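You operate a simulated robot arm through the tools that you are given. There is no shell and no other tool. Be economical: measure what you need, move in short steps, check, and stop when the job is done.

Carry out the task below with a simulated robot arm. There is one attempt and no reset: what you move stays moved.

TASK
Shut the ring press tray.
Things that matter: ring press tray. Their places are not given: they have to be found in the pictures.

It is judged by the outcome, as a careful person would: the job done as asked, and still so three seconds after it is handed in. It fails if anything else is knocked over, pushed out of place, dropped, spilled or broken.

THE ROBOT
A 7-joint arm with a two-finger parallel gripper, fixed in place. Base frame: the origin is at the foot of the arm, x ahead of it, y to its left, z up; the work surface is at about z = 0.022. Lengths are in m, angles in degrees, forces in N, time in s.
With the tool pointing down near the work surface it reaches from about 0.22 to 0.62 m from the base axis. Its first joint turns from -66.0 to 66.0 degrees. Payload 2.6 kg.
Tool frame: the origin (TCP) lies between the finger pads and is the grasp point; the fingertips stand 0.03 m ahead of it; z points along the fingers, y is the line along which they close. The gripper opens to 0.094 m. The fingers are 0.028 m wide and 0.01 m thick; the gripper's body (0.05 by 0.096 m) begins 0.055 m behind the TCP.
Orientation is told as [roll, pitch, yaw] about the base's x, y, z axes, in that order, counted from this pose: with the fingers straight down and closing along the base's y, the tool's x points along the base's -x, its y along +y and its z along -z.

THE INTERFACE
- The arm moves only by the tool drive_tool. Its argument "moves" is a list of rows, each a list of 7 numbers: the turn, a rotation vector about the tool's x, y, z in units of 45 degrees (1.0 is 45 degrees), then the shift along the tool's x, y, z in units of 250 mm (1.0 is 250 mm), then the gripper command, from -1 (shut) to 1 (fully open), values between in proportion. In form: [[wx, wy, wz, tx, ty, tz, grip], ...]. A call has 1 to 10 rows; each row is the pose to reach, as a shift and turn from the pose commanded when the call began, along the tool's axes at that moment. A call with a number of a shift or a turn outside -1 to 1 is refused whole. A row lasts 0.2 s, in which the tool goes at most 0.05 m and 8.6 degrees; a call with a longer step from one row to the next is refused whole, and so is a gripper value outside its range. A pose out of reach is approached as far as the arm can. The call stops where the force on the tool passes 40 N (or 10 N more than at its start, if that is more) or the arm is blocked; 0.2 s more then pass. The fingers move at their own pace (about 0.072 m/s each) and stop on an object; they squeeze with about 36 N. The grip force told is the motor's: it shows also when the fingers shut on nothing. Time passes only in rows, and 0.2 s behind the last, so rows that repeat a pose let the fingers close. It gives the time, the measured TCP pose, the force on the tool (base axes), the opening and the grip force at its end, in the units of the frame above (readings bear some noise), and new pictures: "show" is both (left out), scene, wrist or none.
- Cameras (640 x 400 px; columns grow to the right, rows downward): "scene" is fixed at [0.0307, 0.4279, 0.5688]; the picture's right is [-0.81, -0.58, 0.00], its down [-0.32, 0.45, -0.84] and it looks along [0.49, -0.68, -0.55] (base axes); focal length 310 px, centre (320, 200). "wrist" rides on the gripper at [-0.037, 0, -0.058] in the tool frame; the picture's right is [0.00, -1.00, 0.00], its down [0.97, 0.00, -0.24] and it looks along [0.24, 0.00, 0.97] (tool axes); focal length 218 px, centre (320, 200).
- pixel_to_xyz(camera, pixels): for up to 12 pixels [column, row] of the newest picture of that camera ("zoom" is the newest enlarged one), the place [x, y, z] in the base frame of the surface seen there, good to about 0.003 m. No time passes.
- inspect(camera, box): a new picture of the part [left, top, right, bottom] of that camera's present view, enlarged. No time passes.
- close_job(): hands the job in; it is judged then, once.

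Work in short steps. Measure before you move; look again where a grasp or a placing could have gone wrong, and mend it. You have 60 turns and 120 pictures in all, the two below and enlarged ones among them. Open the gripper and draw the arm clear of the work before you hand the job in, unless the task says otherwise; then end with one line.

The tools are called after "Request:" as name(argument=value, ...) on one line, values as JSON. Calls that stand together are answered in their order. drive_tool: Moves the arm, as the interface text tells. Its arguments: {"type":"object","properties":{"moves":{"type":"array"},"show":{"type":"string","enum":["both","scene","wrist","none"]}},"required":["moves"]} The other tools are called the same way: pixel_to_xyz (camera, pixels) gives the place of the surface under pixels of a picture; inspect (camera, box) takes an enlarged picture of a part of a camera's view; close_job () hands the job in.

At the start:

```text
time: 0.0
tcp_pos: [0.3312, 0.0547, 0.3027]
tool_rot: [-0.1, 0.0, 0.0]
wrist_force: [-0.5, -0.4, 0.8]
gripper_width: 0.0941
grasp_force: 0.1
```

scene: 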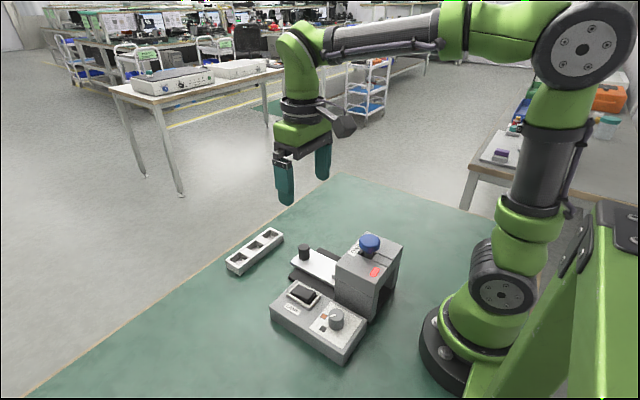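
wrist: 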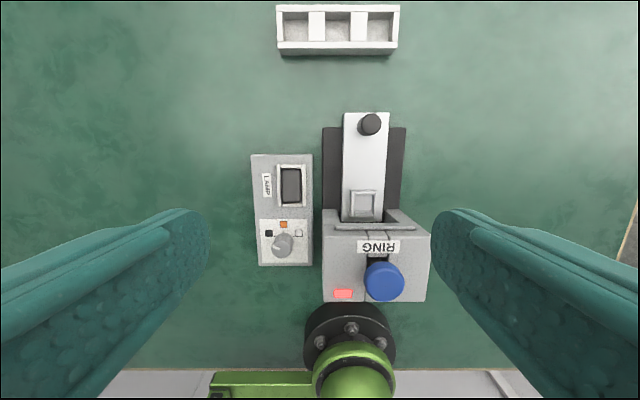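

The ring press sits near wrist (375,250), with its tray out along +x and a black knob at (369,124). I enlarge it and measure.

Request:
inspect(camera="scene", box=[220, 210, 440, 370])

Request:
inspect(camera="wrist", box=[230, 90, 450, 310])

Request:
pixel_to_xyz(camera="wrist", pixels=[[369, 122], [350, 116], [386, 116], [348, 170], [382, 170], [334, 150], [397, 150], [364, 205], [375, 227], [385, 282], [340, 265], [290, 185]])

Request:
pixel_to_xyz(camera="scene", pixels=[[304, 247], [304, 256], [320, 268], [369, 240], [345, 262], [298, 281]])

```text
2.50 times, centred on (330, 290) of scene
```

zoom: 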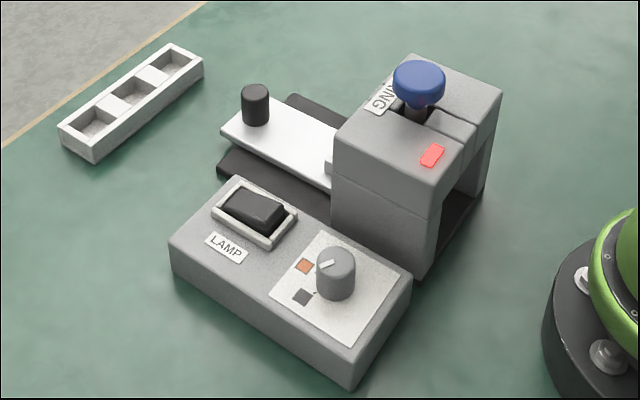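

```text
1.82 times, centred on (340, 200) of wrist
```

zoom: 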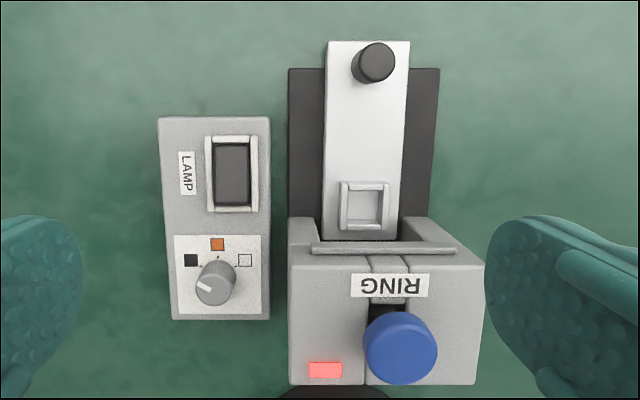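

```text
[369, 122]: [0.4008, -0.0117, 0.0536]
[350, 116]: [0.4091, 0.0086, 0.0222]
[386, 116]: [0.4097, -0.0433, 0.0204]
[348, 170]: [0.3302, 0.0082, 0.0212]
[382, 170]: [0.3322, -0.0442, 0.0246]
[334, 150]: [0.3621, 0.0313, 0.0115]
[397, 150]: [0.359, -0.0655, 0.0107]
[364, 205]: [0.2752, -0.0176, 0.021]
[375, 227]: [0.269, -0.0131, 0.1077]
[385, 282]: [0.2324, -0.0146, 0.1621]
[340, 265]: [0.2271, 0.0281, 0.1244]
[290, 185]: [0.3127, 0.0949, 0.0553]
```

```text
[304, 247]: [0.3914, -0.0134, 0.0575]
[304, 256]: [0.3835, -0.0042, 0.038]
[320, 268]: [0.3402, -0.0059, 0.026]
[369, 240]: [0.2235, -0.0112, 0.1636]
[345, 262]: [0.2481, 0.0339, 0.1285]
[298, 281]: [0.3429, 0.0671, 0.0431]
```

The tray is white and its knob is at about (0.397, -0.013), with its top at z≈0.057. The tray slides along -x into the housing. I'll shut the fingers, go beyond the knob on its +x side and come down above the tray level.

Request:
drive_tool(moves=[[0, 0, 0, -0.15, -0.09, 0, -1], [0, 0, 0, -0.3, -0.18, 0, -1], [0, 0, 0, -0.456, -0.27, 0, -1], [0, 0, 0, -0.456, -0.27, 0.18, -1], [0, 0, 0, -0.456, -0.27, 0.36, -1], [0, 0, 0, -0.456, -0.27, 0.54, -1], [0, 0, 0, -0.456, -0.27, 0.7, -1], [0, 0, 0, -0.456, -0.27, 0.7, -1]])

```text
time: 1.8
tcp_pos: [0.4434, -0.0128, 0.1279]
tool_rot: [0.0, 0.0, 0.0]
wrist_force: [0.3, -0.7, -1.0]
gripper_width: 0.0003
grasp_force: 33.0
```

scene: 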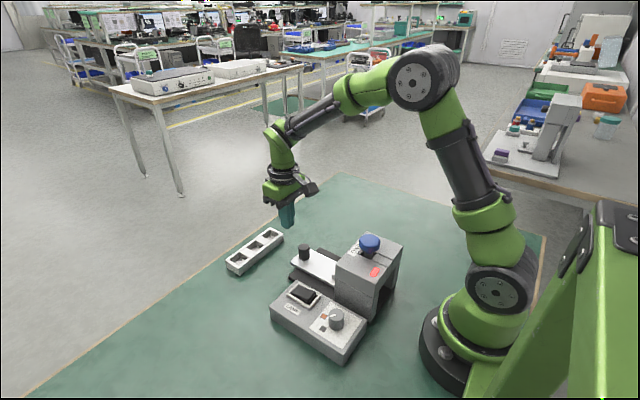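
wrist: 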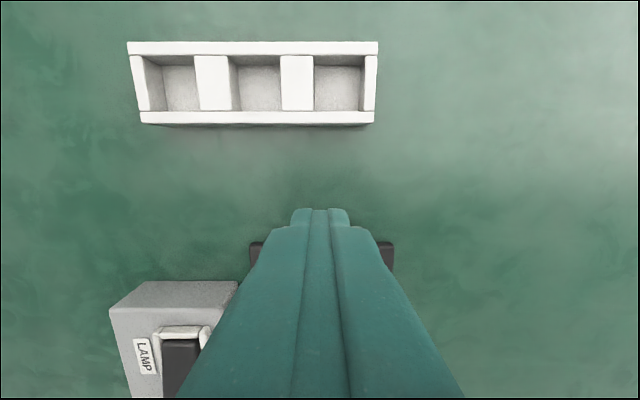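

The wrist view shows the fingers at (320,215), and the rack's near edge at (260,118). I check the rack clearance and the tray and knob heights again.

Request:
pixel_to_xyz(camera="wrist", pixels=[[260, 118], [255, 250], [388, 255], [320, 170], [300, 215]])

Request:
inspect(camera="scene", box=[240, 190, 360, 290])

Request:
pixel_to_xyz(camera="scene", pixels=[[304, 244], [304, 250], [304, 254], [299, 257], [316, 263], [324, 266], [296, 261]])

```text
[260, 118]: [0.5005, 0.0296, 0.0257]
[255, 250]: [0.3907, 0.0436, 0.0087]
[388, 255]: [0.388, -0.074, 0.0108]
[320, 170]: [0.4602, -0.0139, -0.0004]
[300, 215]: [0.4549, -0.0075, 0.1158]
```

```text
4.00 times, centred on (300, 240) of scene
```

zoom: 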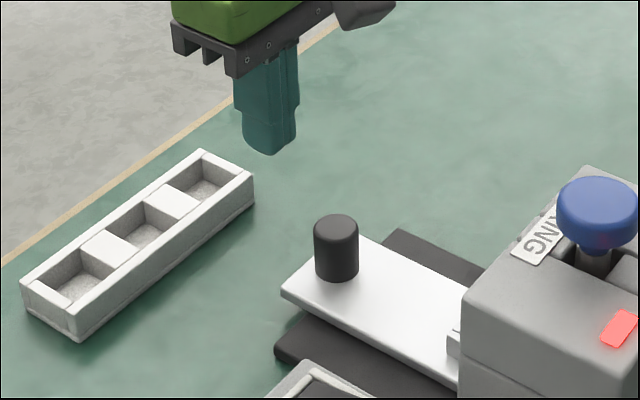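

```text
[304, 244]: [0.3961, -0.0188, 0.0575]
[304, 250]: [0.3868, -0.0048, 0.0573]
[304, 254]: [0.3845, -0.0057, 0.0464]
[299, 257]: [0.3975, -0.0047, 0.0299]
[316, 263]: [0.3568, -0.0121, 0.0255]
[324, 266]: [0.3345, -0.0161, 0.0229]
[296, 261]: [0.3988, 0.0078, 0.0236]
```

The measured table height (≈0) disagrees with the stated 0.022, so heights could be about 2 cm off. I lower carefully to a middle height and compare it with the knob in the picture.

Request:
drive_tool(moves=[[0, 0, 0, 0, 0, 0.09, -1], [0, 0, 0, 0, 0, 0.17, -1], [0, 0, 0, 0, 0, 0.17, -1]], show="none")

Request:
inspect(camera="scene", box=[240, 190, 360, 290])

Request:
pixel_to_xyz(camera="zoom", pixels=[[270, 200], [270, 215], [335, 230], [280, 180], [270, 240]])

```text
time: 2.6
tcp_pos: [0.4425, -0.0134, 0.0828]
tool_rot: [0.0, 0.0, 0.1]
wrist_force: [-0.2, -0.3, 1.1]
gripper_width: 0.0
grasp_force: 33.5
```

```text
4.00 times, centred on (300, 240) of scene
```

zoom: 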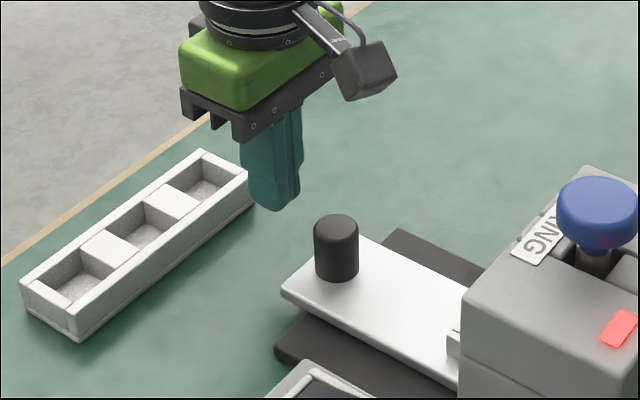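

```text
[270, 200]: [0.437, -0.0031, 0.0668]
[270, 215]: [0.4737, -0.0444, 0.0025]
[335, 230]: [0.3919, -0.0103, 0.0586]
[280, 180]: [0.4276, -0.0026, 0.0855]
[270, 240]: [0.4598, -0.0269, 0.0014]
```

The fingertip at zoom (270,208) measures z≈0.058, against 0.053 by the pose, so pixel heights are right and the knob spans 0.025–0.058. I lower the tip to 0.035 and approach along -x gently.

Request:
drive_tool(moves=[[0, 0, 0, 0, 0, 0.07, -1], [0, 0, 0, 0, 0, 0.07, -1], [0, 0, 0, 0.05, 0, 0.07, -1], [0, 0, 0, 0.09, 0, 0.07, -1], [0, 0, 0, 0.12, 0, 0.07, -1], [0, 0, 0, 0.15, 0, 0.07, -1], [0, 0, 0, 0.18, 0, 0.07, -1]], show="none")

Request:
inspect(camera="scene", box=[240, 190, 420, 340])

```text
time: 4.2
tcp_pos: [0.4004, -0.0137, 0.0665]
tool_rot: [0.0, 0.0, 0.0]
wrist_force: [0.4, -1.0, 0.0]
gripper_width: 0.0
grasp_force: 32.7
```

```text
2.67 times, centred on (330, 265) of scene
```

zoom: 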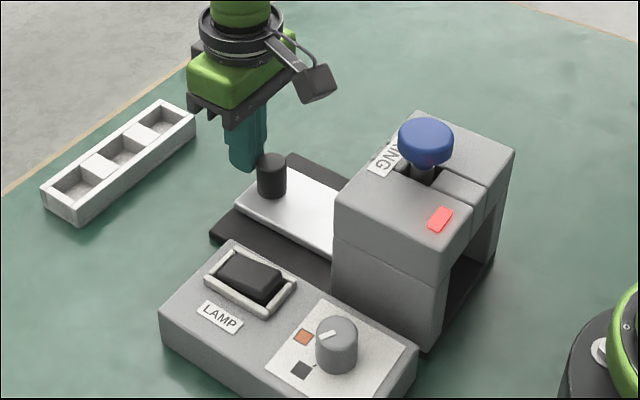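

The tray is sliding in with the knob and little force shows. I keep pushing in small steps.

Request:
drive_tool(moves=[[0, 0, 0, 0.03, 0, 0, -1], [0, 0, 0, 0.06, 0, 0, -1], [0, 0, 0, 0.09, 0, 0, -1], [0, 0, 0, 0.12, 0, 0, -1], [0, 0, 0, 0.15, 0, 0, -1]], show="none")

Request:
inspect(camera="scene", box=[240, 190, 420, 340])

```text
time: 5.4
tcp_pos: [0.3663, -0.0138, 0.0693]
tool_rot: [-0.1, -1.1, 0.2]
wrist_force: [36.2, 0.0, -14.6]
gripper_width: 0.0
grasp_force: 32.6
```

```text
2.67 times, centred on (330, 265) of scene
```

zoom: 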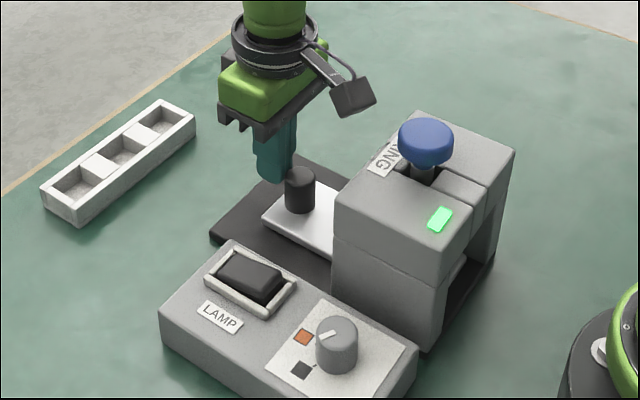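

The force rose to 36 N against a stop and the lamp turned green, so the tray is shut. I back off along +x, rise, open, and check that it stays.

Request:
drive_tool(moves=[[0, 0, 0, -0.05, 0, 0, -1], [0, 0, 0, -0.18, 0, 0, -1], [0, 0, 0, -0.22, 0, -0.15, -1], [0, 0, 0, -0.22, 0, -0.34, -1], [0, 0, 0, -0.22, 0, -0.53, -1], [0, 0, 0, -0.22, 0, -0.72, 0], [0, 0, 0, -0.22, 0, -0.8, 1], [0, 0, 0, -0.22, 0, -0.8, 1], [0, 0, 0, -0.22, 0, -0.8, 1], [0, 0, 0, -0.22, 0, -0.8, 1]])

Request:
inspect(camera="scene", box=[220, 190, 440, 370])

```text
time: 7.6
tcp_pos: [0.416, -0.0156, 0.2668]
tool_rot: [0.0, 0.1, 0.0]
wrist_force: [-0.1, -0.4, -0.4]
gripper_width: 0.0941
grasp_force: 0.0
```

scene: 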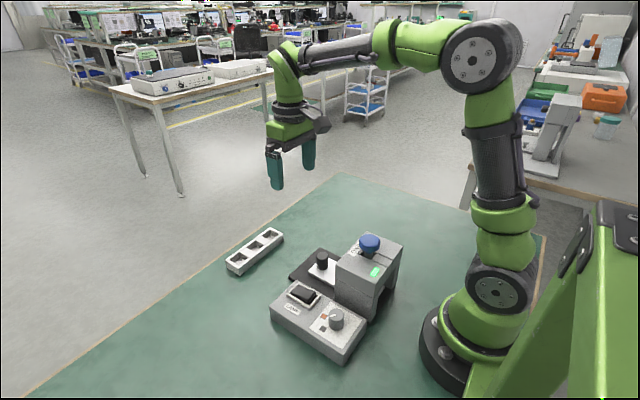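
wrist: 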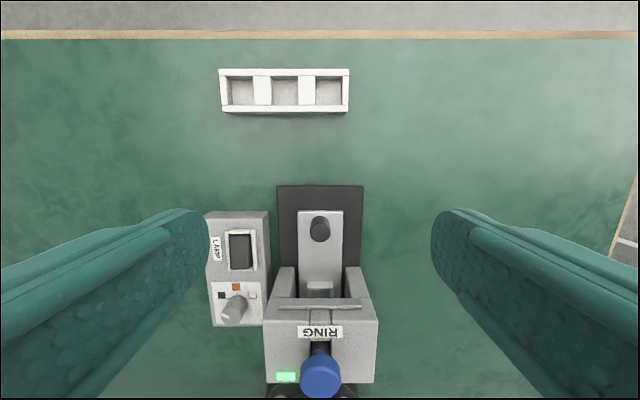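

```text
2.22 times, centred on (330, 280) of scene
```

zoom: 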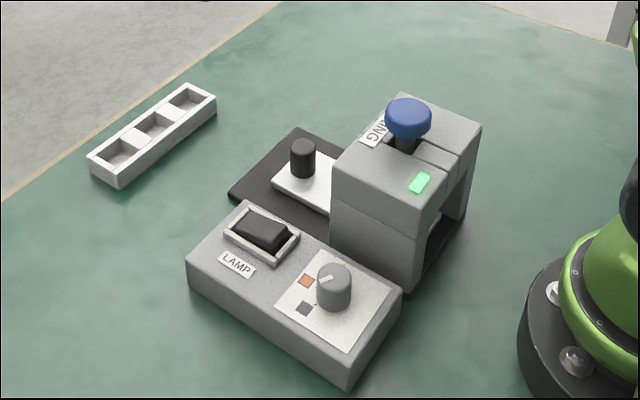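

The lamp is still green, the tray is in against its stop, and the housing, lamp box and rack have not moved. The arm is clear, so I hand the job in.

Request:
close_job()

```text
The job is handed in.
```

The ring press tray is shut: it was pushed in to its stop, the press lamp went from red to green, and nothing else was moved.
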